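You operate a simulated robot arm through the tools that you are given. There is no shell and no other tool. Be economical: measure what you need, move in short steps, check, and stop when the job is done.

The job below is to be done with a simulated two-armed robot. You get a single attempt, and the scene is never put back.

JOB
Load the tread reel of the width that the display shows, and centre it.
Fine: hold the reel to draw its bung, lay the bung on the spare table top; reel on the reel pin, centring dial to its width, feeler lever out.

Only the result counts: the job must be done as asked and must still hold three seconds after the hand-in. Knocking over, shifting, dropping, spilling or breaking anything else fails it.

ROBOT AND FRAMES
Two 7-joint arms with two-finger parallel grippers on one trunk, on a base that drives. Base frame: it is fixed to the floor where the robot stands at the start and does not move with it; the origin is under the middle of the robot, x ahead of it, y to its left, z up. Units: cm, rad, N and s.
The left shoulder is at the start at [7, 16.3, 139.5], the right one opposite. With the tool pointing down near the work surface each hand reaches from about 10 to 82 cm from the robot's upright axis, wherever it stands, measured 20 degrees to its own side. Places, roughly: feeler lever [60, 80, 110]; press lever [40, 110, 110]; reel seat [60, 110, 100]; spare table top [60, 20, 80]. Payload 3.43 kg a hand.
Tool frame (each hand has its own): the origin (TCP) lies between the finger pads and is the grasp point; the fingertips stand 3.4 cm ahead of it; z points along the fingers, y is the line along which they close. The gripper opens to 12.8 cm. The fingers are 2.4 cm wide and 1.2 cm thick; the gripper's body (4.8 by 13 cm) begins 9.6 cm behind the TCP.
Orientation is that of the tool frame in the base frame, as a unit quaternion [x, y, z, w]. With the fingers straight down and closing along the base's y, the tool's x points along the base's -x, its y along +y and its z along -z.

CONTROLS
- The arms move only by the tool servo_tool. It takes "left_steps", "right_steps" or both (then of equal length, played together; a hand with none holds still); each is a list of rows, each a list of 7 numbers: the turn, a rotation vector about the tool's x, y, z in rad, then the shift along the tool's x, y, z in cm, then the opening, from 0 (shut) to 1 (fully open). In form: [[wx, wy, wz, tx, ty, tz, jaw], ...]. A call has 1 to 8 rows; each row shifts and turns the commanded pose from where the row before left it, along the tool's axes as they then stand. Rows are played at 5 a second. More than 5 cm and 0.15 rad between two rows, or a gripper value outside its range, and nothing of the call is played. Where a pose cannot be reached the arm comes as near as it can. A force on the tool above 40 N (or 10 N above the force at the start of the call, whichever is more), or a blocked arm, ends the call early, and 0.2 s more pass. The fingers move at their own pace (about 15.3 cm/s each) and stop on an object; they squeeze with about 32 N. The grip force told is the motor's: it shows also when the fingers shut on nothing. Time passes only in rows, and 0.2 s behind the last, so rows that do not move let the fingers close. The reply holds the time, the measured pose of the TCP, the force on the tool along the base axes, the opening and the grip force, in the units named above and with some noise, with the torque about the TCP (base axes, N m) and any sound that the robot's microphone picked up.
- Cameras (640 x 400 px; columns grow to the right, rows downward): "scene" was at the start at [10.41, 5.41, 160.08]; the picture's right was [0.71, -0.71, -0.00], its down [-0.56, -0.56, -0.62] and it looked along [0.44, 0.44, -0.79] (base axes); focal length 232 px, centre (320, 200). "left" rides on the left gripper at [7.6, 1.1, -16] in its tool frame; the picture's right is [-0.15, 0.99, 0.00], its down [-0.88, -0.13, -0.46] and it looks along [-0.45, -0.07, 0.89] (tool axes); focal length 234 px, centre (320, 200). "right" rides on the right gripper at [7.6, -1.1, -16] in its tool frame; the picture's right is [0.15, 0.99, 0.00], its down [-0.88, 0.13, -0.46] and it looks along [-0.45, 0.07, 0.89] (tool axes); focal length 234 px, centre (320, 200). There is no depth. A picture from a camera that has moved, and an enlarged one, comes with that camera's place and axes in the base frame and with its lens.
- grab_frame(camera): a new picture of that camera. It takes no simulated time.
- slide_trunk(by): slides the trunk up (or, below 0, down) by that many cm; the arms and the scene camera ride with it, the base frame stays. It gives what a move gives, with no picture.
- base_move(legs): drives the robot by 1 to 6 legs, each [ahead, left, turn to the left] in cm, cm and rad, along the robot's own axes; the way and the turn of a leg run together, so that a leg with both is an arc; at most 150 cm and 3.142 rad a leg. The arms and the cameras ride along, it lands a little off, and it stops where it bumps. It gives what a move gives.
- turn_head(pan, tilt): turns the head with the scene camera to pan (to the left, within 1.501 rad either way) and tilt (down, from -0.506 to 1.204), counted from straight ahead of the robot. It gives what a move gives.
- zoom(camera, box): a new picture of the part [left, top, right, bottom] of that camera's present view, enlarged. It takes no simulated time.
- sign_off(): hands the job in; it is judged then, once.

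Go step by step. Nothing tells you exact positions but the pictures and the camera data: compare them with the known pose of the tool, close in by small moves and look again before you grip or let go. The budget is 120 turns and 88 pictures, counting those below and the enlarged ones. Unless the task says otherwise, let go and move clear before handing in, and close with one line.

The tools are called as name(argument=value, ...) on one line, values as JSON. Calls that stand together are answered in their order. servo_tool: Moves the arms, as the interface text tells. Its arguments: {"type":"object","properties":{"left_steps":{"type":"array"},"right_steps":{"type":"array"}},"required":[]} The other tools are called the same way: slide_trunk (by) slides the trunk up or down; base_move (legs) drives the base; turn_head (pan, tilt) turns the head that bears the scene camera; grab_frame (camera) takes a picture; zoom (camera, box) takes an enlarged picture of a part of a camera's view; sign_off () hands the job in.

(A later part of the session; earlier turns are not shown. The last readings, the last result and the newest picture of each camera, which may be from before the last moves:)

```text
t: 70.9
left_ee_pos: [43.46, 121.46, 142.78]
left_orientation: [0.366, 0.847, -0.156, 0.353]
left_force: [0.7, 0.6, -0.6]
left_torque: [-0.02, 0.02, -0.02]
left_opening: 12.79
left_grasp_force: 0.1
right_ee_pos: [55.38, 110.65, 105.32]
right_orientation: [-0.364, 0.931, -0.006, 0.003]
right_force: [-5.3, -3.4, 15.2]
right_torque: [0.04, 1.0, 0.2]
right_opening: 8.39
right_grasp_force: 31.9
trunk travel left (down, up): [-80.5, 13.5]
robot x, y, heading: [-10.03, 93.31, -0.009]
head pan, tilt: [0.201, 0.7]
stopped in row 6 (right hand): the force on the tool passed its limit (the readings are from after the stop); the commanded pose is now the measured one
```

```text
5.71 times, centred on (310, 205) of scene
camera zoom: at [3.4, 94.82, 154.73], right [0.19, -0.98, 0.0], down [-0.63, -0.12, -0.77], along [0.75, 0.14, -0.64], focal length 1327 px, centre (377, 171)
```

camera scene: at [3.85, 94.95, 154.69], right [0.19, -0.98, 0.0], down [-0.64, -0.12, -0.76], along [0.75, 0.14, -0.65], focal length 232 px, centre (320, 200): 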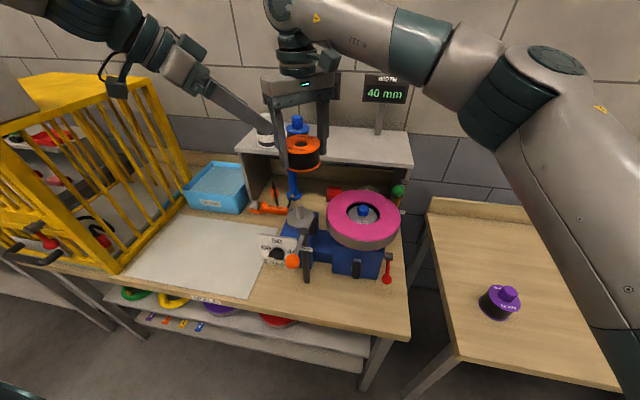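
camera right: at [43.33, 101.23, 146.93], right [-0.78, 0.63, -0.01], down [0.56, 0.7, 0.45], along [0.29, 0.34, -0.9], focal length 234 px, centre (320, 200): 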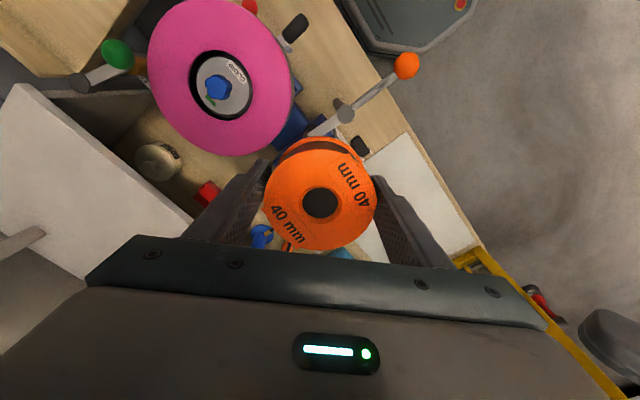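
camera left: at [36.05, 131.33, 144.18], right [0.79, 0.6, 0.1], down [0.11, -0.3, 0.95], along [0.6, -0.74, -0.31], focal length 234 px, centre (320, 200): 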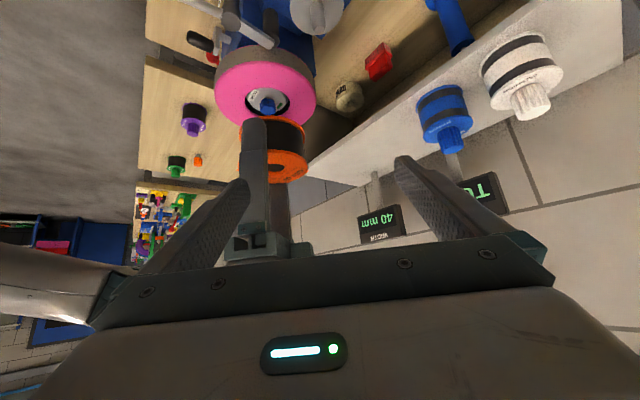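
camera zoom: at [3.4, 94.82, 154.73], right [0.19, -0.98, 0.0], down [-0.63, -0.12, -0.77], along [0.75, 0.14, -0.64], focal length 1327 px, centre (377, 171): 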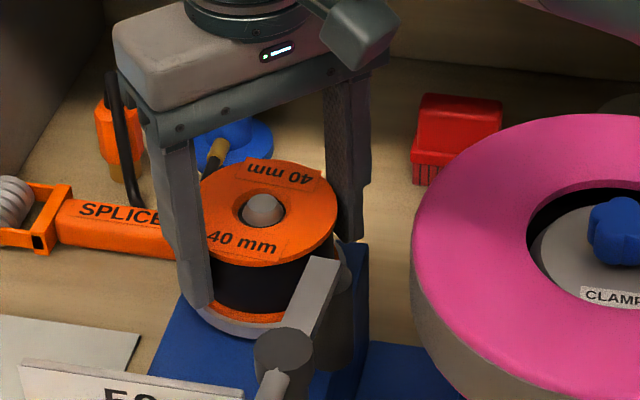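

It appears seated with the pin tip through the bore. I open the grip slightly and check.

servo_tool(right_steps=[[0, 0, 0, 0, 0, -0.2, 0], [0, 0, 0, 0, 0, 0, 0.7], [0, 0, 0, 0, 0, 0, 0.75], [0, 0, 0, 0, 0, 0, 0.8]])

zoom(camera="scene", box=[270, 170, 350, 240])

zoom(camera="left", box=[240, 0, 400, 100])

```text
t: 71.9
left_ee_pos: [43.73, 121.55, 142.81]
left_orientation: [0.365, 0.847, -0.157, 0.352]
left_force: [0.7, 0.6, 0.1]
left_torque: [0.0, 0.01, -0.01]
left_opening: 12.77
left_grasp_force: 0.0
right_ee_pos: [55.57, 110.85, 105.28]
right_orientation: [-0.363, 0.932, -0.007, 0.001]
right_force: [0.1, 0.2, 0.0]
right_torque: [-0.03, 0.0, 0.0]
right_opening: 10.25
right_grasp_force: 0.1
trunk travel left (down, up): [-80.5, 13.5]
robot x, y, heading: [-9.77, 93.83, -0.012]
head pan, tilt: [0.201, 0.7]
```

```text
5.71 times, centred on (310, 205) of scene
camera zoom: at [3.63, 94.94, 154.72], right [0.19, -0.98, 0.0], down [-0.63, -0.12, -0.76], along [0.75, 0.14, -0.64], focal length 1327 px, centre (377, 171)
```

zoom: 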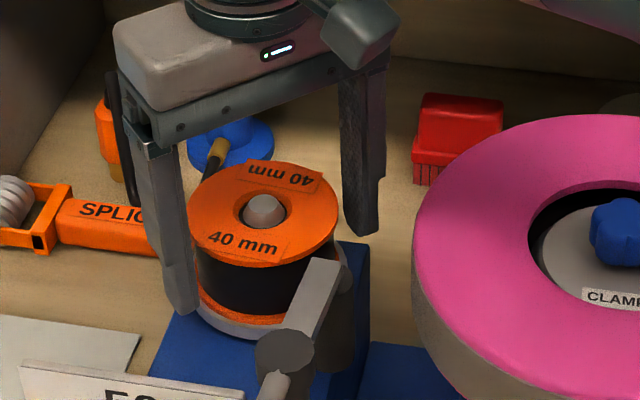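

```text
4.00 times, centred on (320, 50) of left
camera zoom: at [33.02, 134.57, 148.51], right [0.79, 0.6, 0.1], down [0.11, -0.3, 0.95], along [0.6, -0.74, -0.3], focal length 937 px, centre (320, 800)
```

zoom: 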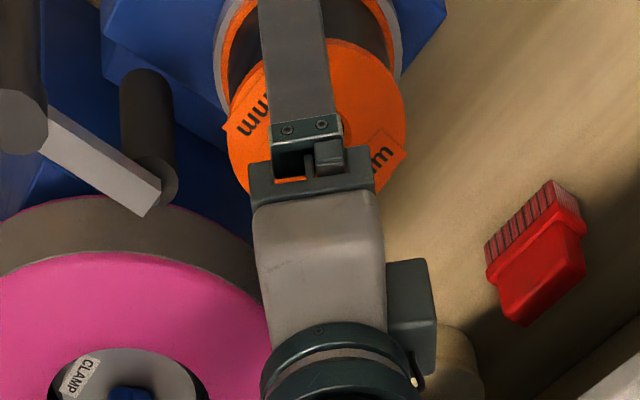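

The reel sits on the pin. I raise the right hand clear and look at the dial.

servo_tool(right_steps=[[0, 0, 0, 0, 0, -2, 0.8], [0, 0, 0, 0, 0, -4.5, 0.8], [0, 0, 0, 0, 0, -4.5, 0.8], [0, 0, 0, 0, 0, -4.5, 0.8], [0, 0, 0, 0, 0, -4.5, 0.8], [0, 0, 0, 2.5, -3.5, 0, 0.8], [0, 0, 0, 2.5, -3.5, 0, 0.8]])

zoom(camera="scene", box=[240, 190, 350, 290])

```text
t: 73.5
left_ee_pos: [43.74, 121.22, 142.79]
left_orientation: [0.365, 0.848, -0.155, 0.352]
left_force: [-0.3, -0.6, 0.4]
left_torque: [0.02, 0.03, 0.02]
left_opening: 12.79
left_grasp_force: 0.0
right_ee_pos: [56.51, 102.21, 125.46]
right_orientation: [-0.363, 0.932, -0.006, 0.002]
right_force: [0.7, -0.3, 1.4]
right_torque: [0.02, 0.0, 0.02]
right_opening: 10.23
right_grasp_force: 0.1
trunk travel left (down, up): [-80.5, 13.5]
robot x, y, heading: [-9.89, 93.18, -0.011]
head pan, tilt: [0.201, 0.7]
```

```text
4.00 times, centred on (295, 240) of scene
camera zoom: at [3.68, 94.54, 154.72], right [0.19, -0.98, 0.0], down [-0.63, -0.12, -0.76], along [0.75, 0.14, -0.64], focal length 929 px, centre (420, 40)
```

zoom: 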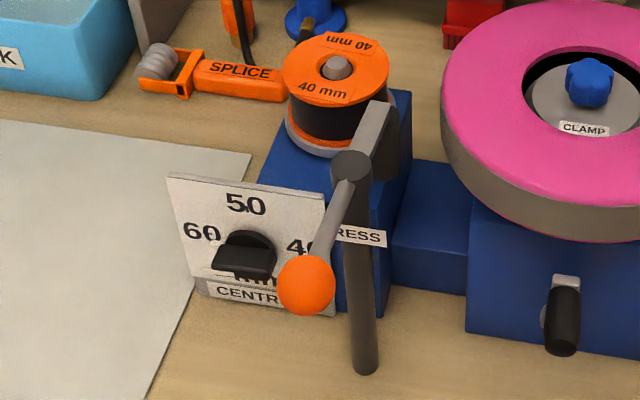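

zoom(camera="scene", box=[280, 232, 325, 270])

```text
10.53 times, centred on (302, 251) of scene
camera zoom: at [3.68, 94.54, 154.72], right [0.19, -0.98, 0.0], down [-0.63, -0.12, -0.76], along [0.75, 0.14, -0.64], focal length 2444 px, centre (504, -337)
```

zoom: 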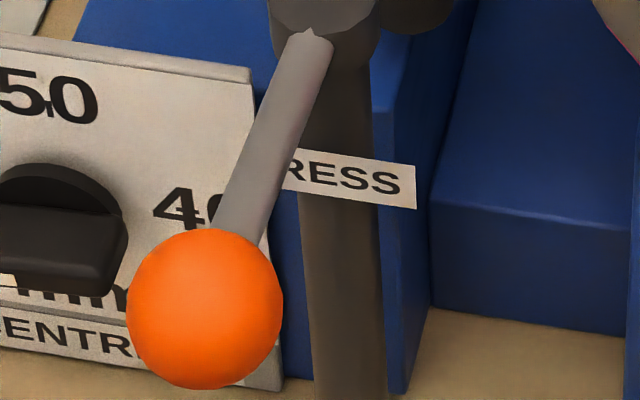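

base_move(legs=[[0, 20, 0]])

turn_head(pan=0.1, tilt=0.95)

zoom(camera="scene", box=[260, 140, 380, 220])

```text
t: 75.1
left_ee_pos: [44.01, 141.6, 142.83]
left_orientation: [0.368, 0.847, -0.155, 0.352]
left_force: [-0.7, 0.0, 0.2]
left_torque: [0.03, -0.01, -0.01]
left_opening: 12.81
left_grasp_force: 0.0
right_ee_pos: [56.72, 122.28, 125.49]
right_orientation: [-0.36, 0.933, -0.006, 0.002]
right_force: [-0.3, 0.1, -0.1]
right_torque: [0.05, 0.0, -0.03]
right_opening: 10.26
right_grasp_force: 0.0
trunk travel left (down, up): [-80.5, 13.5]
robot x, y, heading: [-9.55, 113.53, -0.018]
head pan, tilt: [0.201, 0.7]
```

```text
t: 75.9
left_ee_pos: [44.02, 141.96, 142.83]
left_orientation: [0.366, 0.847, -0.156, 0.352]
left_force: [-0.4, 0.2, 0.2]
left_torque: [-0.02, -0.03, 0.02]
left_opening: 12.79
left_grasp_force: 0.1
right_ee_pos: [56.61, 122.83, 125.45]
right_orientation: [-0.361, 0.932, -0.007, 0.002]
right_force: [0.5, 0.3, 0.3]
right_torque: [-0.04, 0.02, 0.0]
right_opening: 10.25
right_grasp_force: 0.1
trunk travel left (down, up): [-80.5, 13.5]
robot x, y, heading: [-9.76, 113.71, -0.016]
head pan, tilt: [0.099, 0.949]
```

```text
5.00 times, centred on (320, 180) of scene
camera zoom: at [2.78, 114.49, 152.75], right [0.08, -1.0, 0.0], down [-0.81, -0.07, -0.58], along [0.58, 0.05, -0.81], focal length 1161 px, centre (320, 300)
```

zoom: 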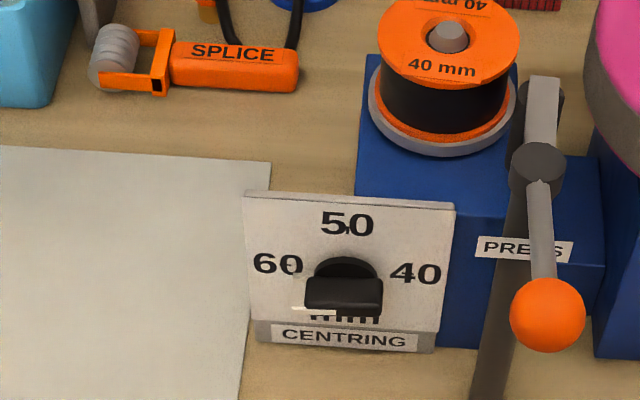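

grab_frame(camera="left")

zoom(camera="scene", box=[300, 172, 350, 212])

```text
24 pictures are left
camera left: at [33.38, 154.97, 148.51], right [0.79, 0.6, 0.1], down [0.11, -0.3, 0.95], along [0.6, -0.74, -0.3], focal length 234 px, centre (320, 200)
```

left: 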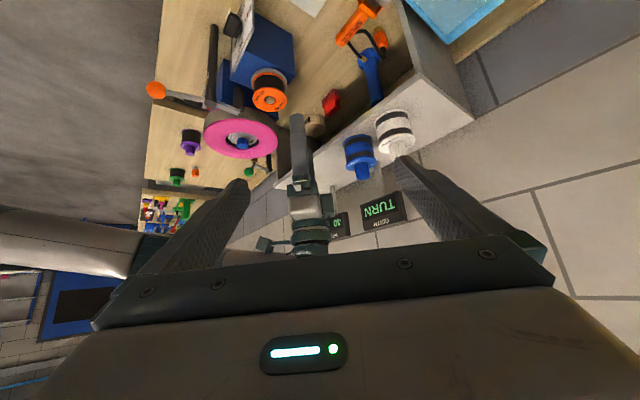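

```text
10.00 times, centred on (325, 192) of scene
camera zoom: at [2.78, 114.49, 152.75], right [0.08, -1.0, 0.0], down [-0.81, -0.07, -0.58], along [0.58, 0.05, -0.81], focal length 2322 px, centre (270, 280)
```

zoom: 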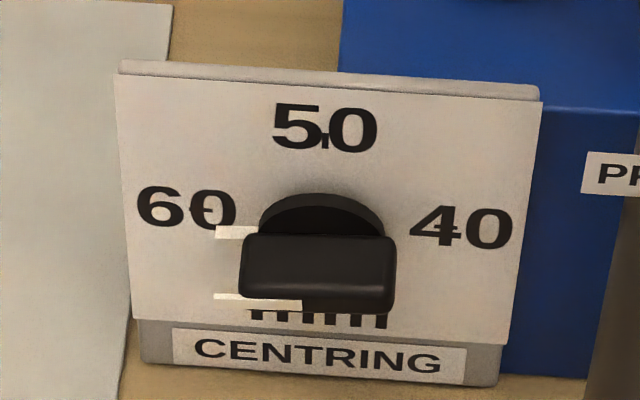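

The dial's pointer is at 60 (left) and must turn 180° clockwise to 40 (right); bar knob is around (44.4, 116.8, 95). I'll back off and bring the left hand to point straight ahead at the dial.

base_move(legs=[[-26, -12, 0]])

servo_tool(left_steps=[[-0.093, 0, -0.092, 0, 0, 0, 1], [-0.093, 0, -0.092, 0, 0, 0, 1], [-0.093, 0, -0.092, 0, 0, 0, 0.6], [-0.093, 0, -0.092, 0, 0, 0, 0.4], [-0.093, 0, -0.092, 0, 0, 0, 0.4], [-0.093, 0, -0.092, 0, 0, 0, 0.4], [0, 0, 0, 0, 0, 0, 0.4]], right_steps=[[0, 0, 0, 2.87, -3.17, 0, 0.5], [0, 0, 0, 2.87, -3.17, 0, 0.5], [0, 0, 0, 2.87, -3.17, 0, 0.5], [0, 0, 0, 2.87, -3.17, 0, 0.5], [0, 0, 0, 2.87, -3.17, 0, 0.5], [0, 0, 0, 2.87, -3.17, 0, 0.5], [0, 0, 0, 2.87, -3.17, 0, 0.5]])

slide_trunk(by=-22)

servo_tool(left_steps=[[0, -0.131, 0, 0, 0, 0, 0.4], [0, -0.131, 0, 0, 0, 0, 0.4], [0, -0.131, 0, 0, 0, 0, 0.4], [0, -0.131, 0, 0, 0, 0, 0.4], [0, -0.131, 0, 0, 0, 0, 0.4], [0, -0.131, 0, 0, 0, 0, 0.4]])

```text
t: 77.8
left_ee_pos: [18.5, 130.17, 142.7]
left_orientation: [0.367, 0.847, -0.158, 0.352]
left_force: [-0.1, -0.2, -0.1]
left_torque: [-0.02, 0.0, -0.03]
left_opening: 12.8
left_grasp_force: 0.0
right_ee_pos: [31.23, 110.89, 125.3]
right_orientation: [-0.362, 0.932, -0.007, 0.001]
right_force: [0.3, 0.6, -0.4]
right_torque: [-0.06, 0.05, -0.01]
right_opening: 10.26
right_grasp_force: 0.1
trunk travel left (down, up): [-80.5, 13.5]
robot x, y, heading: [-35.24, 102.09, -0.017]
head pan, tilt: [0.099, 0.949]
```

```text
t: 79.4
left_ee_pos: [18.81, 138.73, 142.89]
left_orientation: [0.122, 0.914, -0.068, 0.381]
left_force: [0.9, 0.0, 0.7]
left_torque: [0.02, 0.01, -0.01]
left_opening: 5.15
left_grasp_force: 0.0
left hand out of reach, approached as far as the arm can: row 3, 4, 5, 6
right_ee_pos: [31.05, 80.68, 125.62]
right_orientation: [-0.362, 0.932, -0.006, 0.003]
right_force: [0.3, -0.5, -0.9]
right_torque: [0.03, 0.02, -0.01]
right_opening: 6.4
right_grasp_force: 0.0
trunk travel left (down, up): [-80.5, 13.5]
robot x, y, heading: [-35.19, 102.17, -0.018]
head pan, tilt: [0.099, 0.949]
```

```text
t: 81.8
left_ee_pos: [18.87, 138.81, 120.69]
left_orientation: [0.123, 0.913, -0.069, 0.382]
left_force: [0.8, 0.2, 0.5]
left_torque: [-0.01, 0.04, 0.02]
left_opening: 5.13
left_grasp_force: 0.1
right_ee_pos: [31.11, 80.93, 103.66]
right_orientation: [-0.362, 0.932, -0.007, 0.001]
right_force: [-0.2, -0.4, 0.3]
right_torque: [0.01, 0.01, -0.02]
right_opening: 6.37
right_grasp_force: 0.0
trunk travel left (down, up): [-58.5, 35.5]
robot x, y, heading: [-35.33, 102.11, -0.014]
head pan, tilt: [0.099, 0.949]
```

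```text
t: 83.2
left_ee_pos: [18.98, 138.96, 120.64]
left_orientation: [0.085, 0.698, -0.111, 0.702]
left_force: [0.2, 0.5, -0.2]
left_torque: [0.03, 0.02, -0.07]
left_opening: 5.11
left_grasp_force: 0.1
right_ee_pos: [31.09, 81.23, 103.72]
right_orientation: [-0.362, 0.932, -0.008, 0.001]
right_force: [0.2, 0.4, 0.0]
right_torque: [-0.03, -0.01, -0.03]
right_opening: 6.44
right_grasp_force: 0.1
trunk travel left (down, up): [-58.5, 35.5]
robot x, y, heading: [-35.21, 102.16, -0.017]
head pan, tilt: [0.099, 0.949]
```

servo_tool(left_steps=[[-0.139, 0, 0, 0, -4, 0, 0.4], [-0.139, 0, 0, 0, -4, 0, 0.4], [0, 0, 0, 4, -4, 0, 0.4], [0, 0, 0, 4, -4, 0, 0.4], [0, 0, 0, 4, -1, 0, 0.4], [0, 0, 0, 4, 0, 0, 0.4], [0, 0, 0, 4, 0, 0, 0.4], [0, 0, 0, 4, 0, 0, 0.4]])

servo_tool(left_steps=[[0, 0, -0.143, 0, 0, 0, 0.4], [0, 0, -0.143, 0, 0, 0, 0.4], [0, 0, -0.143, 0, 0, 0, 0.4], [0, 0, -0.143, 0, 0, 0, 0.4], [0, 0, -0.143, 0, 0, 0, 0.4], [0, 0, -0.143, 0, 0, 0, 0.4], [0, 0, -0.143, 0, 0, 0, 0.4], [0, 0, -0.143, 0, 0, 0, 0.4]])

servo_tool(left_steps=[[0, 0, -0.143, 0, 0, 0, 0.4], [0, 0, -0.143, 0, 0, 0, 0.4], [0, 0, -0.143, 0, 0, 0, 0.4], [0, 0, 0, 0, 0, 0, 0.4]])

```text
refused: row 3 steps farther than a row can; nothing moved
```

```text
t: 85.0
left_ee_pos: [18.88, 138.65, 120.64]
left_orientation: [-0.306, 0.634, -0.475, 0.529]
left_force: [-0.1, -0.6, 0.1]
left_torque: [0.0, -0.05, 0.02]
left_opening: 5.12
left_grasp_force: 0.0
right_ee_pos: [31.17, 80.97, 103.65]
right_orientation: [-0.362, 0.932, -0.007, 0.002]
right_force: [0.9, -0.1, -0.9]
right_torque: [-0.01, -0.05, -0.01]
right_opening: 6.41
right_grasp_force: 0.0
trunk travel left (down, up): [-58.5, 35.5]
robot x, y, heading: [-35.46, 101.95, -0.016]
head pan, tilt: [0.099, 0.949]
```

```text
t: 86.0
left_ee_pos: [18.82, 138.81, 120.69]
left_orientation: [0.432, -0.555, 0.576, -0.417]
left_force: [-0.5, -0.4, 0.0]
left_torque: [-0.04, 0.03, 0.01]
left_opening: 5.12
left_grasp_force: 0.0
right_ee_pos: [31.14, 81.01, 103.75]
right_orientation: [-0.361, 0.933, -0.006, 0.002]
right_force: [0.0, 1.1, -1.9]
right_torque: [0.0, 0.02, 0.05]
right_opening: 6.41
right_grasp_force: 0.0
trunk travel left (down, up): [-58.5, 35.5]
robot x, y, heading: [-35.2, 102.14, -0.014]
head pan, tilt: [0.099, 0.949]
```

servo_tool(left_steps=[[0, -0.141, 0, 0, 0, 0, 0.4], [0, -0.141, 0, 0, 0, 0, 0.4], [0, 0, 0, 3.13, 3.67, 0, 0.4], [0, 0, 0, 3.13, 3.67, 0, 0.4], [0, 0, 0, 3.13, 3.67, 0, 0.4], [0, 0, 0, 3.13, 3.67, 0, 0.4], [0, 0, 0, 3.13, 3.67, 0, 0.4], [0, 0, 0, 3.13, 3.67, 0, 0.4]])

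servo_tool(left_steps=[[0, 0, 0, 3.13, 3.67, 0, 0.4], [0, 0, 0, 0, 0, 4, 0.4], [0, 0, 0, 0, 0, 4, 0.4], [0, 0, 0, 0, 0, 3, 0.4], [0, 0, 0, 0, 0, 0, 0.4]])

grab_frame(camera="left")

grab_frame(camera="scene")

```text
t: 87.8
left_ee_pos: [26.7, 122.28, 101.53]
left_orientation: [0.509, -0.49, 0.508, -0.493]
left_force: [0.4, 0.1, 0.1]
left_torque: [-0.02, -0.01, 0.02]
left_opening: 5.13
left_grasp_force: 0.1
left hand out of reach, approached as far as the arm can: row 1, 2, 3, 4, 5, 6
right_ee_pos: [31.22, 80.93, 103.64]
right_orientation: [-0.361, 0.932, -0.006, 0.003]
right_force: [0.8, 1.4, -0.7]
right_torque: [0.03, -0.01, 0.03]
right_opening: 6.38
right_grasp_force: 0.1
trunk travel left (down, up): [-58.5, 35.5]
robot x, y, heading: [-35.36, 102.02, -0.015]
head pan, tilt: [0.099, 0.949]
```

```text
t: 89.0
left_ee_pos: [37.89, 119.19, 97.92]
left_orientation: [0.509, -0.49, 0.509, -0.491]
left_force: [-1.0, -0.2, 0.0]
left_torque: [0.03, 0.01, -0.03]
left_opening: 5.12
left_grasp_force: 0.0
right_ee_pos: [31.09, 80.99, 103.6]
right_orientation: [-0.362, 0.932, -0.008, 0.002]
right_force: [-0.2, 0.2, 0.8]
right_torque: [0.01, -0.02, 0.0]
right_opening: 6.42
right_grasp_force: 0.0
trunk travel left (down, up): [-58.5, 35.5]
robot x, y, heading: [-34.99, 102.15, -0.015]
head pan, tilt: [0.099, 0.949]
```

```text
22 pictures are left
camera left: at [21.79, 111.54, 97.01], right [0.0, 0.11, -0.99], down [-0.46, 0.88, 0.1], along [0.89, 0.45, 0.05], focal length 234 px, centre (320, 200)
```

left: 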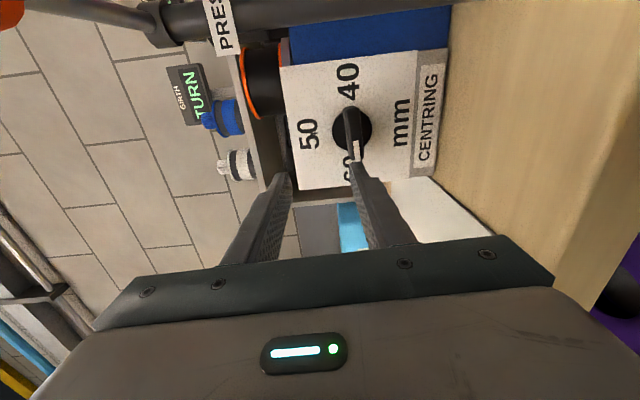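

```text
21 pictures are left
camera scene: at [-22.99, 102.67, 130.75], right [0.08, -1.0, 0.0], down [-0.81, -0.07, -0.58], along [0.58, 0.05, -0.81], focal length 232 px, centre (320, 200)
```

scene: 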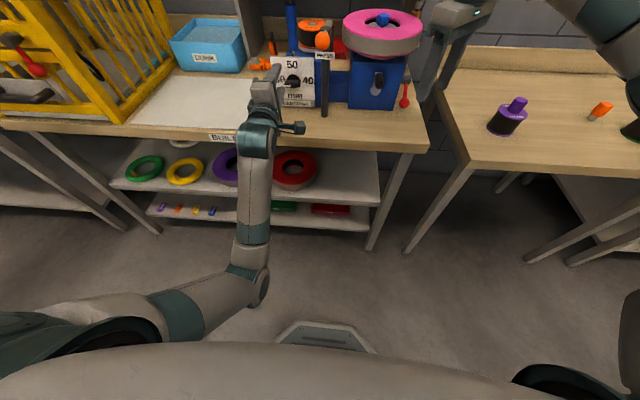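

The left camera shows the dial frontally; axis about (y 116.1, z 94.6). I align and look again.

servo_tool(left_steps=[[0, 0, 0, 1.5, 1.6, 0, 0.4], [0, 0, 0, 1.5, 1.6, 0, 0.4], [0, 0, 0, 0, 0, 0, 0.4]])

zoom(camera="left", box=[220, 80, 420, 260])

```text
t: 89.8
left_ee_pos: [38.18, 117.37, 95.39]
left_orientation: [-0.501, 0.492, -0.501, 0.506]
left_force: [-0.2, -0.2, 0.5]
left_torque: [-0.03, 0.01, -0.01]
left_opening: 5.12
left_grasp_force: 0.0
right_ee_pos: [31.11, 80.91, 103.53]
right_orientation: [-0.361, 0.932, -0.007, 0.002]
right_force: [-0.1, -0.4, 0.0]
right_torque: [0.01, 0.02, -0.01]
right_opening: 6.4
right_grasp_force: 0.0
trunk travel left (down, up): [-58.5, 35.5]
robot x, y, heading: [-35.08, 101.96, -0.016]
head pan, tilt: [0.099, 0.949]
```

```text
2.22 times, centred on (320, 170) of left
camera zoom: at [22.28, 109.58, 94.01], right [0.01, 0.14, -0.99], down [-0.47, 0.87, 0.12], along [0.88, 0.46, 0.08], focal length 520 px, centre (320, 267)
```

zoom: 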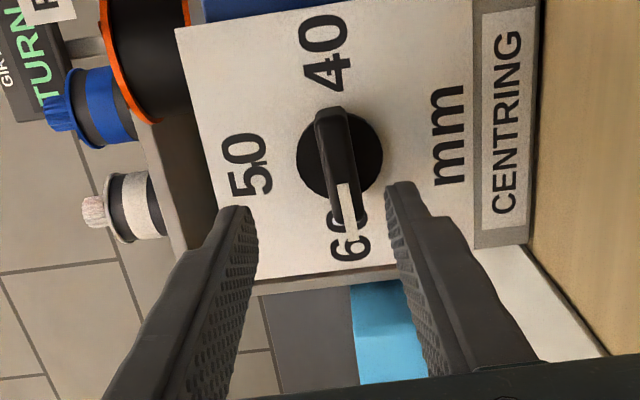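

servo_tool(left_steps=[[0, 0, 0, 1.15, 0.95, 0, 0.4], [0, 0, 0, 0, 0, 1.0, 0.4], [0, 0, 0, 0, 0, 1.2, 0.4], [0, 0, 0, 0, 0, 1.2, 0.4], [0, 0, 0, 0, 0, 0, 0.4]])

zoom(camera="left", box=[220, 80, 420, 260])

```text
t: 90.6
left_ee_pos: [40.04, 119.62, 92.32]
left_orientation: [-0.488, 0.512, -0.468, 0.53]
left_force: [-19.9, -2.6, -0.6]
left_torque: [0.1, -0.49, -0.36]
left_opening: 5.05
left_grasp_force: 0.1
right_ee_pos: [31.06, 80.87, 103.65]
right_orientation: [-0.362, 0.932, -0.007, 0.002]
right_force: [0.3, -0.4, -0.3]
right_torque: [-0.02, 0.03, 0.01]
right_opening: 6.41
right_grasp_force: 0.1
trunk travel left (down, up): [-58.5, 35.5]
robot x, y, heading: [-35.58, 101.84, -0.017]
head pan, tilt: [0.099, 0.949]
stopped in row 4 (left hand): the force on the tool passed its limit (the readings are from after the stop); the commanded pose is now the measured one
```

```text
2.22 times, centred on (320, 170) of left
camera zoom: at [24.16, 111.49, 90.6], right [-0.01, 0.23, -0.97], down [-0.49, 0.85, 0.21], along [0.87, 0.48, 0.1], focal length 520 px, centre (320, 267)
```

zoom: 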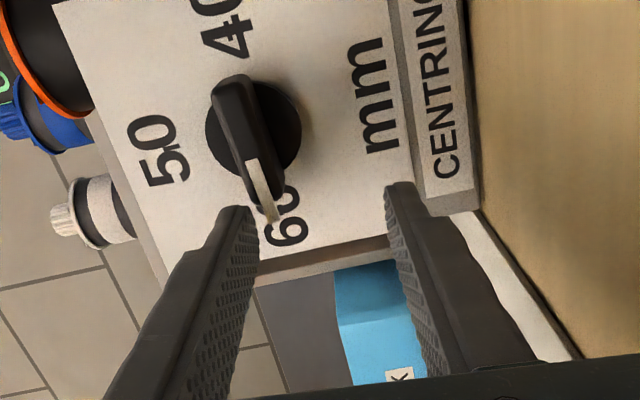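

The hand was deflected — likely at a joint limit near this roll — and touched the bar end. I back off and ease the roll by ~20°.

servo_tool(left_steps=[[0, 0, 0, 0, 0, -2, 0.4], [0, 0, 0, 0, 0, -2, 0.5], [0, 0, 0.12, 0, 0, 0, 0.5], [0, 0, 0.12, 0, 0, 0, 0.5], [0, 0, 0.12, 0, 0, 0, 0.5], [0, 0, 0, 0, 0, 0, 0.5]])

```text
t: 92.0
left_ee_pos: [36.64, 121.59, 93.57]
left_orientation: [-0.376, 0.59, -0.349, 0.623]
left_force: [0.4, 0.5, 0.0]
left_torque: [0.02, 0.01, 0.01]
left_opening: 6.38
left_grasp_force: 0.0
right_ee_pos: [31.11, 80.91, 103.63]
right_orientation: [-0.362, 0.932, -0.007, 0.002]
right_force: [0.6, 0.0, 0.4]
right_torque: [0.05, 0.02, 0.03]
right_opening: 6.41
right_grasp_force: 0.1
trunk travel left (down, up): [-58.5, 35.5]
robot x, y, heading: [-35.01, 102.22, -0.014]
head pan, tilt: [0.099, 0.949]
```

servo_tool(left_steps=[[0, 0, 0, 2.15, -1.68, 0, 0.5], [0, 0, 0, 2.15, -1.68, 0, 0.5], [0, 0, 0, 0, 0, 0, 0.5], [0, 0, 0, 0, 0, 0, 0.5]])

grab_frame(camera="scene")

```text
t: 92.5
left_ee_pos: [36.87, 122.44, 93.07]
left_orientation: [-0.346, 0.606, -0.295, 0.653]
left_force: [-0.3, 0.0, 0.0]
left_torque: [0.0, -0.02, 0.01]
left_opening: 6.41
left_grasp_force: 0.1
right_ee_pos: [31.08, 81.03, 103.62]
right_orientation: [-0.362, 0.932, -0.006, 0.001]
right_force: [-0.3, 0.2, -0.3]
right_torque: [-0.02, 0.01, 0.03]
right_opening: 6.39
right_grasp_force: 0.0
trunk travel left (down, up): [-58.5, 35.5]
robot x, y, heading: [-35.43, 101.99, -0.015]
head pan, tilt: [0.099, 0.949]
stopped in row 2 (left hand): the arm was blocked; the commanded pose is now the measured one
```

```text
18 pictures are left
camera scene: at [-22.96, 102.65, 130.75], right [0.08, -1.0, 0.0], down [-0.81, -0.07, -0.58], along [0.58, 0.05, -0.81], focal length 232 px, centre (320, 200)
```

scene: 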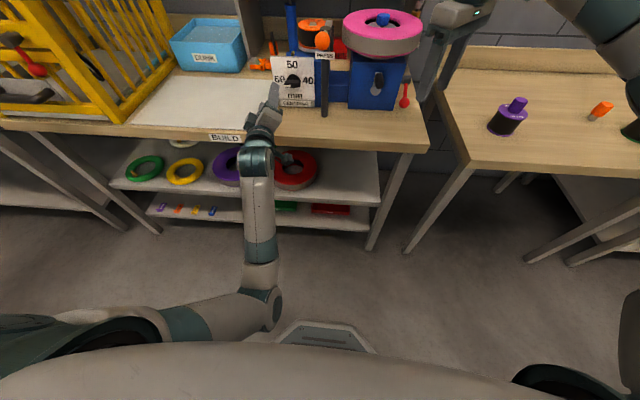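

The left elbow is bumping the robot's own base. I reposition the base to the right so the arm can stretch out more to its own side.

base_move(legs=[[-10, 0, 0], [0, -15, 0]])

servo_tool(left_steps=[[0, 0, 0, -2.5, 2.0, 0, 0.5], [0, 0, 0, -2.5, 2.0, 0, 0.5], [0, 0, 0, -2.5, 2.0, 0, 0.5], [0, 0, 0, 0, 0, 0, 0.5]])

```text
t: 94.7
left_ee_pos: [26.78, 107.4, 93.13]
left_orientation: [-0.344, 0.607, -0.296, 0.653]
left_force: [-0.6, -1.2, -0.2]
left_torque: [-0.01, 0.02, 0.05]
left_opening: 6.4
left_grasp_force: 0.1
right_ee_pos: [20.94, 65.93, 103.66]
right_orientation: [-0.36, 0.933, -0.006, 0.002]
right_force: [0.4, -0.8, -0.8]
right_torque: [0.08, 0.01, 0.0]
right_opening: 6.42
right_grasp_force: 0.1
trunk travel left (down, up): [-58.5, 35.5]
robot x, y, heading: [-45.55, 87.65, -0.015]
head pan, tilt: [0.099, 0.949]
```

```text
t: 95.7
left_ee_pos: [25.82, 117.25, 92.67]
left_orientation: [-0.345, 0.607, -0.295, 0.653]
left_force: [-0.6, -0.3, 0.0]
left_torque: [0.0, -0.02, 0.06]
left_opening: 6.4
left_grasp_force: 0.1
right_ee_pos: [20.84, 65.98, 103.51]
right_orientation: [-0.36, 0.933, -0.007, 0.002]
right_force: [0.2, -0.2, -0.1]
right_torque: [0.04, -0.01, -0.01]
right_opening: 6.39
right_grasp_force: 0.0
trunk travel left (down, up): [-58.5, 35.5]
robot x, y, heading: [-45.29, 87.37, -0.018]
head pan, tilt: [0.099, 0.949]
```

servo_tool(left_steps=[[0.054, 0.075, 0, 0, 0, 0, 0.5], [0, 0, -0.126, 0, 0, 0, 0.5], [0, 0, -0.126, 0, 0, 0, 0.5], [0, 0, -0.126, 0, 0, 0, 0.5], [0, 0, -0.126, 0, 0, 0, 0.5], [0, 0, -0.126, 0, 0, 0, 0.5], [0, 0, 0, 0, 0, 0, 0.5]])

servo_tool(left_steps=[[0, 0, 0, 0.5, -0.9, 3.5, 0.4], [0, 0, 0, 0.5, -0.9, 3.5, 0.4], [0, 0, 0, 0, 0, 4.0, 0.4], [0, 0, 0, 0, 0, 0, 0.4]])

zoom(camera="left", box=[220, 80, 420, 260])

```text
t: 97.3
left_ee_pos: [25.96, 117.14, 92.57]
left_orientation: [0.493, -0.493, 0.508, -0.505]
left_force: [0.4, -0.3, -0.7]
left_torque: [0.0, -0.01, 0.06]
left_opening: 6.42
left_grasp_force: 0.1
right_ee_pos: [20.93, 66.06, 103.64]
right_orientation: [-0.36, 0.933, -0.008, 0.001]
right_force: [-0.4, -0.7, -0.8]
right_torque: [-0.02, 0.0, -0.01]
right_opening: 6.39
right_grasp_force: 0.0
trunk travel left (down, up): [-58.5, 35.5]
robot x, y, heading: [-45.09, 87.16, -0.023]
head pan, tilt: [0.099, 0.949]
```

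```text
t: 98.3
left_ee_pos: [36.76, 115.98, 94.93]
left_orientation: [-0.493, 0.494, -0.506, 0.507]
left_force: [-0.6, 0.2, 0.4]
left_torque: [0.01, -0.04, 0.04]
left_opening: 5.09
left_grasp_force: 0.0
right_ee_pos: [20.76, 66.15, 103.64]
right_orientation: [-0.36, 0.933, -0.007, 0.001]
right_force: [0.0, -0.5, 0.2]
right_torque: [0.01, -0.03, -0.02]
right_opening: 6.4
right_grasp_force: 0.2
trunk travel left (down, up): [-58.5, 35.5]
robot x, y, heading: [-45.87, 87.29, -0.022]
head pan, tilt: [0.099, 0.949]
```

```text
2.22 times, centred on (320, 170) of left
camera zoom: at [20.76, 108.37, 93.28], right [0.03, 0.15, -0.99], down [-0.46, 0.88, 0.12], along [0.89, 0.45, 0.09], focal length 520 px, centre (320, 267)
```

zoom: 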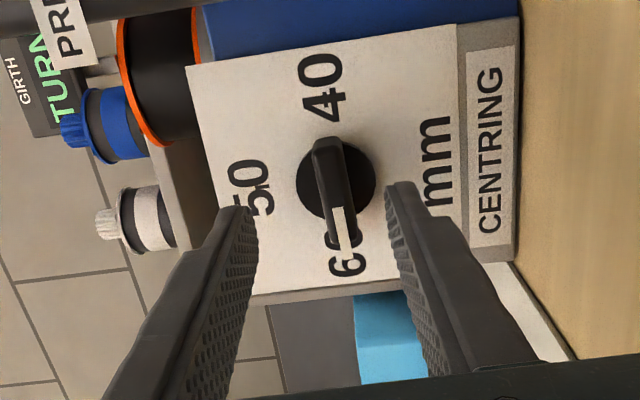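

servo_tool(left_steps=[[0, 0, 0, -0.2, 0.6, 0, 0.4], [0, 0, 0, 0, 0, 1.5, 0.4], [0, 0, 0, 0, 0, 1.5, 0.4], [0, 0, 0, 0, 0, 1.0, 0.4], [0, 0, 0, 0, 0, 1.0, 0.4], [0, 0, 0, 0, 0, 0, 0.4]])

zoom(camera="left", box=[220, 80, 420, 260])

```text
t: 99.7
left_ee_pos: [41.87, 116.3, 94.2]
left_orientation: [-0.493, 0.494, -0.506, 0.507]
left_force: [-0.2, -0.2, -0.7]
left_torque: [-0.02, -0.01, -0.02]
left_opening: 5.13
left_grasp_force: 0.0
right_ee_pos: [20.81, 66.06, 103.63]
right_orientation: [-0.36, 0.933, -0.007, 0.002]
right_force: [0.0, 0.1, -0.5]
right_torque: [-0.01, 0.0, 0.0]
right_opening: 6.41
right_grasp_force: 0.0
trunk travel left (down, up): [-58.5, 35.5]
robot x, y, heading: [-45.36, 87.46, -0.022]
head pan, tilt: [0.099, 0.949]
```

```text
2.22 times, centred on (320, 170) of left
camera zoom: at [25.86, 108.69, 92.66], right [0.03, 0.15, -0.99], down [-0.46, 0.88, 0.12], along [0.89, 0.45, 0.09], focal length 520 px, centre (320, 267)
```

zoom: 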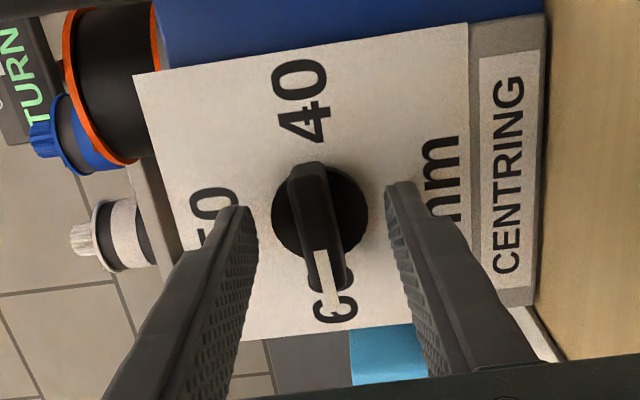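

The bar lies centred between the fingers. I close and begin turning.

servo_tool(left_steps=[[0, 0, 0, 0, 0, 0, 0.2], [0, 0, 0, 0, 0, 0, 0], [0, 0, 0, 0, 0, 0, 0], [0, 0, 0, 0, 0, 0, 0]])

servo_tool(left_steps=[[0, 0, 0.12, 0, 0, 0, 0], [0, 0, 0.12, 0, 0, 0, 0], [0, 0, 0.12, 0, 0, 0, 0], [0, 0, 0.12, 0, 0, 0, 0]])

zoom(camera="left", box=[220, 80, 420, 260])

```text
t: 100.7
left_ee_pos: [41.88, 116.23, 94.33]
left_orientation: [0.493, -0.495, 0.506, -0.506]
left_force: [5.4, 1.5, 5.8]
left_torque: [0.02, 0.7, -0.21]
left_opening: 1.43
left_grasp_force: 45.3
right_ee_pos: [20.85, 66.0, 103.7]
right_orientation: [-0.359, 0.933, -0.007, 0.002]
right_force: [-0.6, -0.3, -0.9]
right_torque: [0.04, 0.0, -0.01]
right_opening: 6.42
right_grasp_force: 0.1
trunk travel left (down, up): [-58.5, 35.5]
robot x, y, heading: [-45.61, 87.1, -0.015]
head pan, tilt: [0.099, 0.949]
```

```text
t: 101.7
left_ee_pos: [41.86, 116.22, 94.18]
left_orientation: [-0.362, 0.597, -0.372, 0.612]
left_force: [7.0, 2.1, 5.7]
left_torque: [-0.07, 1.22, -0.75]
left_opening: 1.4
left_grasp_force: 44.9
right_ee_pos: [20.84, 66.15, 103.65]
right_orientation: [-0.36, 0.933, -0.007, 0.001]
right_force: [0.3, 0.1, -0.3]
right_torque: [0.01, -0.04, 0.0]
right_opening: 6.43
right_grasp_force: 0.1
trunk travel left (down, up): [-58.5, 35.5]
robot x, y, heading: [-45.33, 87.56, -0.018]
head pan, tilt: [0.099, 0.949]
```

```text
2.22 times, centred on (320, 170) of left
camera zoom: at [25.95, 110.06, 89.27], right [0.02, 0.59, -0.81], down [-0.47, 0.72, 0.51], along [0.88, 0.37, 0.29], focal length 520 px, centre (320, 267)
```

zoom: 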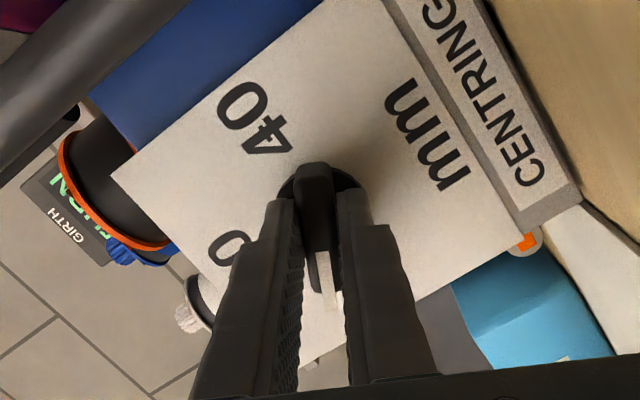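

servo_tool(left_steps=[[0, 0, 0.12, 0, 0, 0, 0], [0, 0, 0.12, 0, 0, 0, 0], [0, 0, 0.12, 0, 0, 0, 0], [0, 0, 0.12, 0, 0, 0, 0], [0, 0, 0.12, 0, 0, 0, 0], [0, 0, 0.12, 0, 0, 0, 0], [0, 0, 0.12, 0, 0, 0, 0], [0, 0, 0.12, 0, 0, 0, 0]])

servo_tool(left_steps=[[0, 0, 0.12, 0, 0, 0, 0], [0, 0, 0.12, 0, 0, 0, 0], [0, 0, 0.12, 0, 0, 0, 0], [0, 0, 0.12, 0, 0, 0, 0], [0, 0, 0.12, 0, 0, 0, 0], [0, 0, 0.12, 0, 0, 0, 0], [0, 0, 0.12, 0, 0, 0, 0], [0, 0, 0.12, 0, 0, 0, 0]])

```text
t: 103.5
left_ee_pos: [41.98, 116.43, 94.07]
left_orientation: [-0.045, 0.697, -0.045, 0.714]
left_force: [0.2, 8.5, -5.0]
left_torque: [-0.09, 0.38, 0.25]
left_opening: 1.39
left_grasp_force: 45.2
right_ee_pos: [20.86, 66.23, 103.58]
right_orientation: [-0.36, 0.933, -0.008, 0.001]
right_force: [0.1, -0.4, -0.3]
right_torque: [0.03, -0.02, 0.03]
right_opening: 6.4
right_grasp_force: 0.0
trunk travel left (down, up): [-58.5, 35.5]
robot x, y, heading: [-45.33, 87.43, -0.016]
head pan, tilt: [0.099, 0.949]
```

```text
t: 105.3
left_ee_pos: [41.91, 116.61, 94.26]
left_orientation: [0.282, 0.638, 0.29, 0.655]
left_force: [4.7, 21.8, -0.5]
left_torque: [-0.11, -0.18, -0.99]
left_opening: 1.42
left_grasp_force: 45.2
right_ee_pos: [21.04, 66.39, 103.66]
right_orientation: [-0.36, 0.933, -0.008, 0.0]
right_force: [-0.6, -0.2, -0.3]
right_torque: [0.0, -0.01, -0.02]
right_opening: 6.42
right_grasp_force: 0.1
trunk travel left (down, up): [-58.5, 35.5]
robot x, y, heading: [-45.36, 87.19, -0.017]
head pan, tilt: [0.099, 0.949]
```

servo_tool(left_steps=[[0, 0, 0, 0.18, 0.17, 0, 0], [0, 0, 0.123, 0, 0, 0, 0], [0, 0, 0.123, 0, 0, 0, 0], [0, 0, 0.123, 0, 0, 0, 0], [0, 0, 0.123, 0, 0, 0, 0], [0, 0, 0.123, 0, 0, 0, 0], [0, 0, 0.123, 0, 0, 0, 0], [0, 0, 0, 0, 0, 0, 0]])

zoom(camera="left", box=[220, 80, 420, 260])

```text
t: 107.1
left_ee_pos: [41.9, 116.7, 94.25]
left_orientation: [0.494, 0.493, 0.506, 0.507]
left_force: [9.4, 14.3, 8.6]
left_torque: [-0.04, 0.67, -0.44]
left_opening: 1.45
left_grasp_force: 45.2
right_ee_pos: [20.86, 66.23, 103.7]
right_orientation: [-0.36, 0.933, -0.008, 0.002]
right_force: [-1.0, 0.4, 0.6]
right_torque: [0.01, 0.01, -0.01]
right_opening: 6.39
right_grasp_force: 0.1
trunk travel left (down, up): [-58.5, 35.5]
robot x, y, heading: [-45.25, 87.12, -0.022]
head pan, tilt: [0.099, 0.949]
```

```text
2.22 times, centred on (320, 170) of left
camera zoom: at [25.81, 124.23, 94.97], right [-0.03, -0.15, 0.99], down [-0.45, -0.88, -0.14], along [0.89, -0.45, -0.04], focal length 520 px, centre (320, 267)
```

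zoom: 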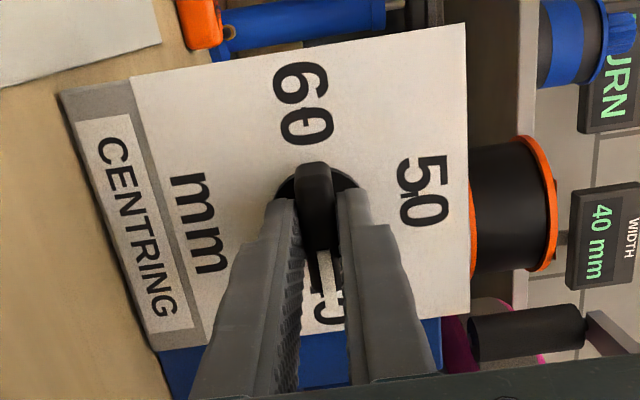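

The pointer is now at 40. I open and back off.

servo_tool(left_steps=[[0, 0, 0, 0, 0, 0, 0.2], [0, 0, 0, 0, 0, 0, 0.4], [0, 0, 0, 0, 0, -2, 0.4], [0, 0, 0, 0, 0, -4, 0.4], [0, 0, 0, 0, 0, -4, 0.4], [0, 0, 0, 0, 0, 0, 0.4]])

zoom(camera="left", box=[220, 60, 420, 200])

```text
t: 108.5
left_ee_pos: [31.82, 116.5, 93.93]
left_orientation: [0.494, 0.493, 0.506, 0.506]
left_force: [0.7, -0.2, -0.4]
left_torque: [0.03, -0.02, -0.04]
left_opening: 5.11
left_grasp_force: 0.0
right_ee_pos: [20.86, 66.06, 103.56]
right_orientation: [-0.361, 0.933, -0.007, 0.001]
right_force: [0.6, -0.2, -0.1]
right_torque: [-0.01, 0.02, 0.01]
right_opening: 6.39
right_grasp_force: 0.0
trunk travel left (down, up): [-58.5, 35.5]
robot x, y, heading: [-45.74, 87.22, -0.021]
head pan, tilt: [0.099, 0.949]
```

```text
2.86 times, centred on (320, 130) of left
camera zoom: at [15.72, 124.06, 94.67], right [-0.02, -0.15, 0.99], down [-0.45, -0.88, -0.14], along [0.89, -0.45, -0.04], focal length 669 px, centre (320, 400)
```

zoom: 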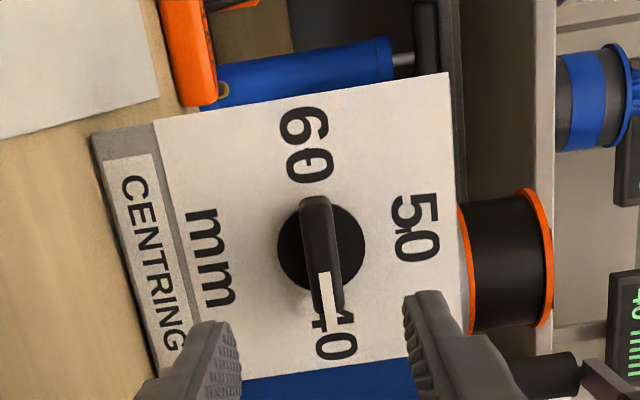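

Dial is set to 40. Next is the feeler: green ball ≈ (61.4, 82.3, 112.5), pivot post ≈ (71, 79). I raise the trunk, tuck the left hand, square the right hand, and drive in.

slide_trunk(by=22)

servo_tool(left_steps=[[0, 0, 0, 0, 3, -3, 0.4], [0, 0, 0, 0, 3, -3, 0.4], [0, 0, 0, 0, 3, -3, 0.4], [0, 0, 0, 0, 3, -3, 0.4], [0, 0, 0, 0, 0, 0, 0.4], [0, 0, 0, 0, 0, 0, 0.4]], right_steps=[[0, 0, 0.128, 0, 0, 0, 0.5], [0, 0, 0.128, 0, 0, 0, 0.5], [0, 0, 0.128, 0, 0, 0, 0.5], [0, 0, 0.128, 0, 0, 0, 0.5], [0, 0, 0.128, 0, 0, 0, 0.5], [0, 0, 0.11, 0, 0, 0, 0.5]])

base_move(legs=[[32, 2, 0]])

turn_head(pan=0.0, tilt=0.7)

grab_frame(camera="scene")

```text
t: 110.8
left_ee_pos: [31.87, 116.52, 115.92]
left_orientation: [0.494, 0.493, 0.506, 0.507]
left_force: [-0.6, 0.4, -0.4]
left_torque: [0.01, -0.05, 0.01]
left_opening: 5.14
left_grasp_force: 0.2
right_ee_pos: [20.93, 66.11, 125.62]
right_orientation: [-0.36, 0.933, -0.007, 0.001]
right_force: [-1.1, 0.2, 0.1]
right_torque: [0.03, -0.01, 0.01]
right_opening: 6.39
right_grasp_force: 0.1
trunk travel left (down, up): [-80.5, 13.5]
robot x, y, heading: [-45.55, 87.22, -0.021]
head pan, tilt: [0.099, 0.949]
```

```text
t: 112.2
left_ee_pos: [19.43, 116.49, 127.65]
left_orientation: [0.494, 0.493, 0.506, 0.507]
left_force: [0.5, 0.9, 0.0]
left_torque: [-0.01, 0.02, -0.02]
left_opening: 5.13
left_grasp_force: 0.1
right_ee_pos: [20.92, 65.97, 125.69]
right_orientation: [0.007, 1.0, -0.006, 0.004]
right_force: [0.2, -0.6, -0.6]
right_torque: [0.01, -0.03, 0.0]
right_opening: 6.38
right_grasp_force: 0.0
trunk travel left (down, up): [-80.5, 13.5]
robot x, y, heading: [-45.42, 86.82, -0.018]
head pan, tilt: [0.099, 0.949]
```

```text
t: 114.3
left_ee_pos: [51.41, 117.83, 127.71]
left_orientation: [0.494, 0.493, 0.506, 0.507]
left_force: [0.4, -0.6, 0.9]
left_torque: [0.0, 0.03, 0.01]
left_opening: 5.12
left_grasp_force: 0.1
right_ee_pos: [52.75, 67.39, 125.69]
right_orientation: [0.007, 1.0, -0.006, 0.004]
right_force: [0.0, 0.5, 0.7]
right_torque: [0.05, 0.01, -0.02]
right_opening: 6.39
right_grasp_force: 0.1
trunk travel left (down, up): [-80.5, 13.5]
robot x, y, heading: [-13.87, 88.59, -0.017]
head pan, tilt: [0.099, 0.949]
```

```text
t: 115.1
left_ee_pos: [51.57, 117.88, 127.64]
left_orientation: [0.494, 0.493, 0.506, 0.507]
left_force: [0.5, 0.2, -0.3]
left_torque: [0.0, -0.02, 0.02]
left_opening: 5.1
left_grasp_force: 0.1
right_ee_pos: [52.95, 67.43, 125.61]
right_orientation: [0.007, 1.0, -0.006, 0.004]
right_force: [-0.3, 0.3, 0.7]
right_torque: [-0.02, 0.01, 0.03]
right_opening: 6.4
right_grasp_force: 0.1
trunk travel left (down, up): [-80.5, 13.5]
robot x, y, heading: [-13.5, 88.48, -0.023]
head pan, tilt: [0.0, 0.7]
```

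```text
12 pictures are left
camera scene: at [0.19, 88.57, 154.71], right [-0.02, -1.0, 0.0], down [-0.65, 0.01, -0.76], along [0.76, -0.01, -0.65], focal length 232 px, centre (320, 200)
```

scene: 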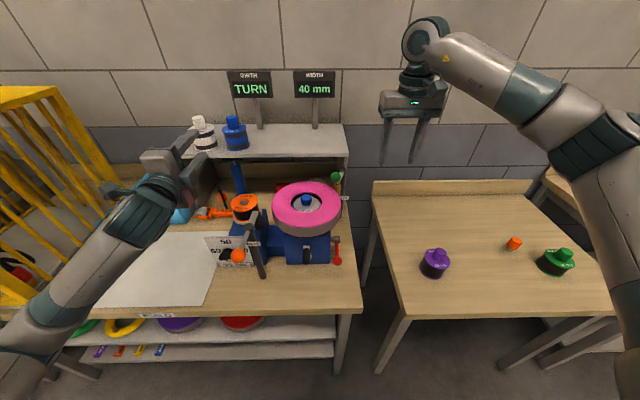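

zoom(camera="scene", box=[290, 140, 370, 220])

```text
5.00 times, centred on (330, 180) of scene
camera zoom: at [0.19, 88.57, 154.71], right [-0.02, -1.0, 0.0], down [-0.65, 0.01, -0.76], along [0.76, -0.01, -0.65], focal length 1161 px, centre (270, 300)
```

zoom: 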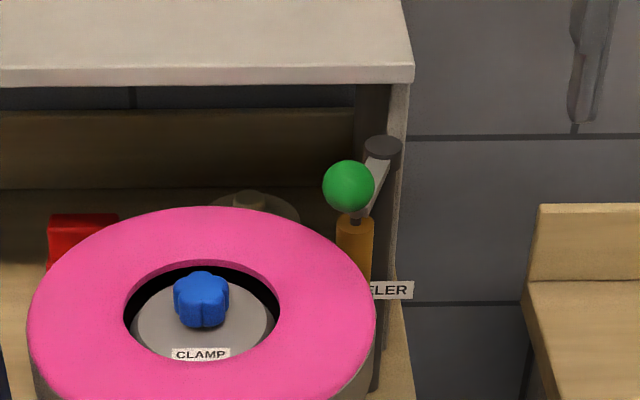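

servo_tool(right_steps=[[0, 0, 0, -2.1, 3.7, 0, 0.5], [0, 0, 0, -2.1, 3.7, 0, 0.5], [0, 0, 0, -2.1, 3.7, 0, 0.5], [0, 0, 0, -2.15, 3.8, 0, 0.5], [0, 0, 0, 0, 0, 3, 0.5], [0, 0, 0, 0, 0, 3, 0.5], [0, 0, 0, 0, 0, 0, 0.5]])

grab_frame(camera="right")

```text
t: 116.7
left_ee_pos: [51.46, 117.96, 127.55]
left_orientation: [0.493, 0.493, 0.506, 0.508]
left_force: [0.3, -0.1, -0.7]
left_torque: [-0.03, 0.01, -0.01]
left_opening: 5.15
left_grasp_force: 0.0
right_ee_pos: [61.62, 82.39, 119.51]
right_orientation: [0.008, 1.0, -0.006, 0.006]
right_force: [-0.1, 0.5, 0.1]
right_torque: [0.0, 0.0, 0.02]
right_opening: 6.43
right_grasp_force: 0.0
trunk travel left (down, up): [-80.5, 13.5]
robot x, y, heading: [-13.53, 88.69, -0.022]
head pan, tilt: [0.0, 0.7]
```

```text
10 pictures are left
camera right: at [53.85, 81.46, 135.55], right [-0.13, 0.99, -0.01], down [0.88, 0.12, 0.46], along [0.46, 0.05, -0.89], focal length 234 px, centre (320, 200)
```

right: 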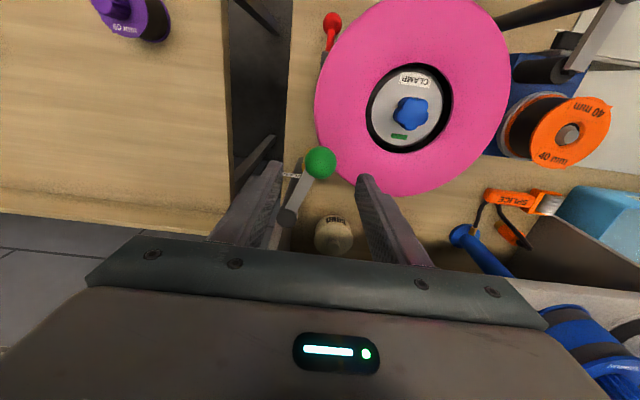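

Aligned over the green ball. Descend and grip it.

servo_tool(right_steps=[[0, 0, 0, 0, 0, 3, 0.5], [0, 0, 0, 0, 0, 3, 0.5], [0, 0, 0, 0, 0, 0, 0.3], [0, 0, 0, 0, 0, 0, 0.2], [0, 0, 0, 0, 0, 0, 0.1], [0, 0, 0, 0, 0, 0, 0.1]])

```text
t: 118.1
left_ee_pos: [51.52, 118.01, 127.67]
left_orientation: [0.493, 0.493, 0.506, 0.507]
left_force: [0.7, -0.8, -0.6]
left_torque: [0.03, -0.01, 0.01]
left_opening: 5.13
left_grasp_force: 0.0
right_ee_pos: [61.49, 82.06, 113.49]
right_orientation: [0.007, 1.0, -0.006, 0.004]
right_force: [0.2, 1.2, -2.1]
right_torque: [0.08, -0.22, 0.04]
right_opening: 3.3
right_grasp_force: 44.7
trunk travel left (down, up): [-80.5, 13.5]
robot x, y, heading: [-13.52, 88.82, -0.023]
head pan, tilt: [0.0, 0.7]
```

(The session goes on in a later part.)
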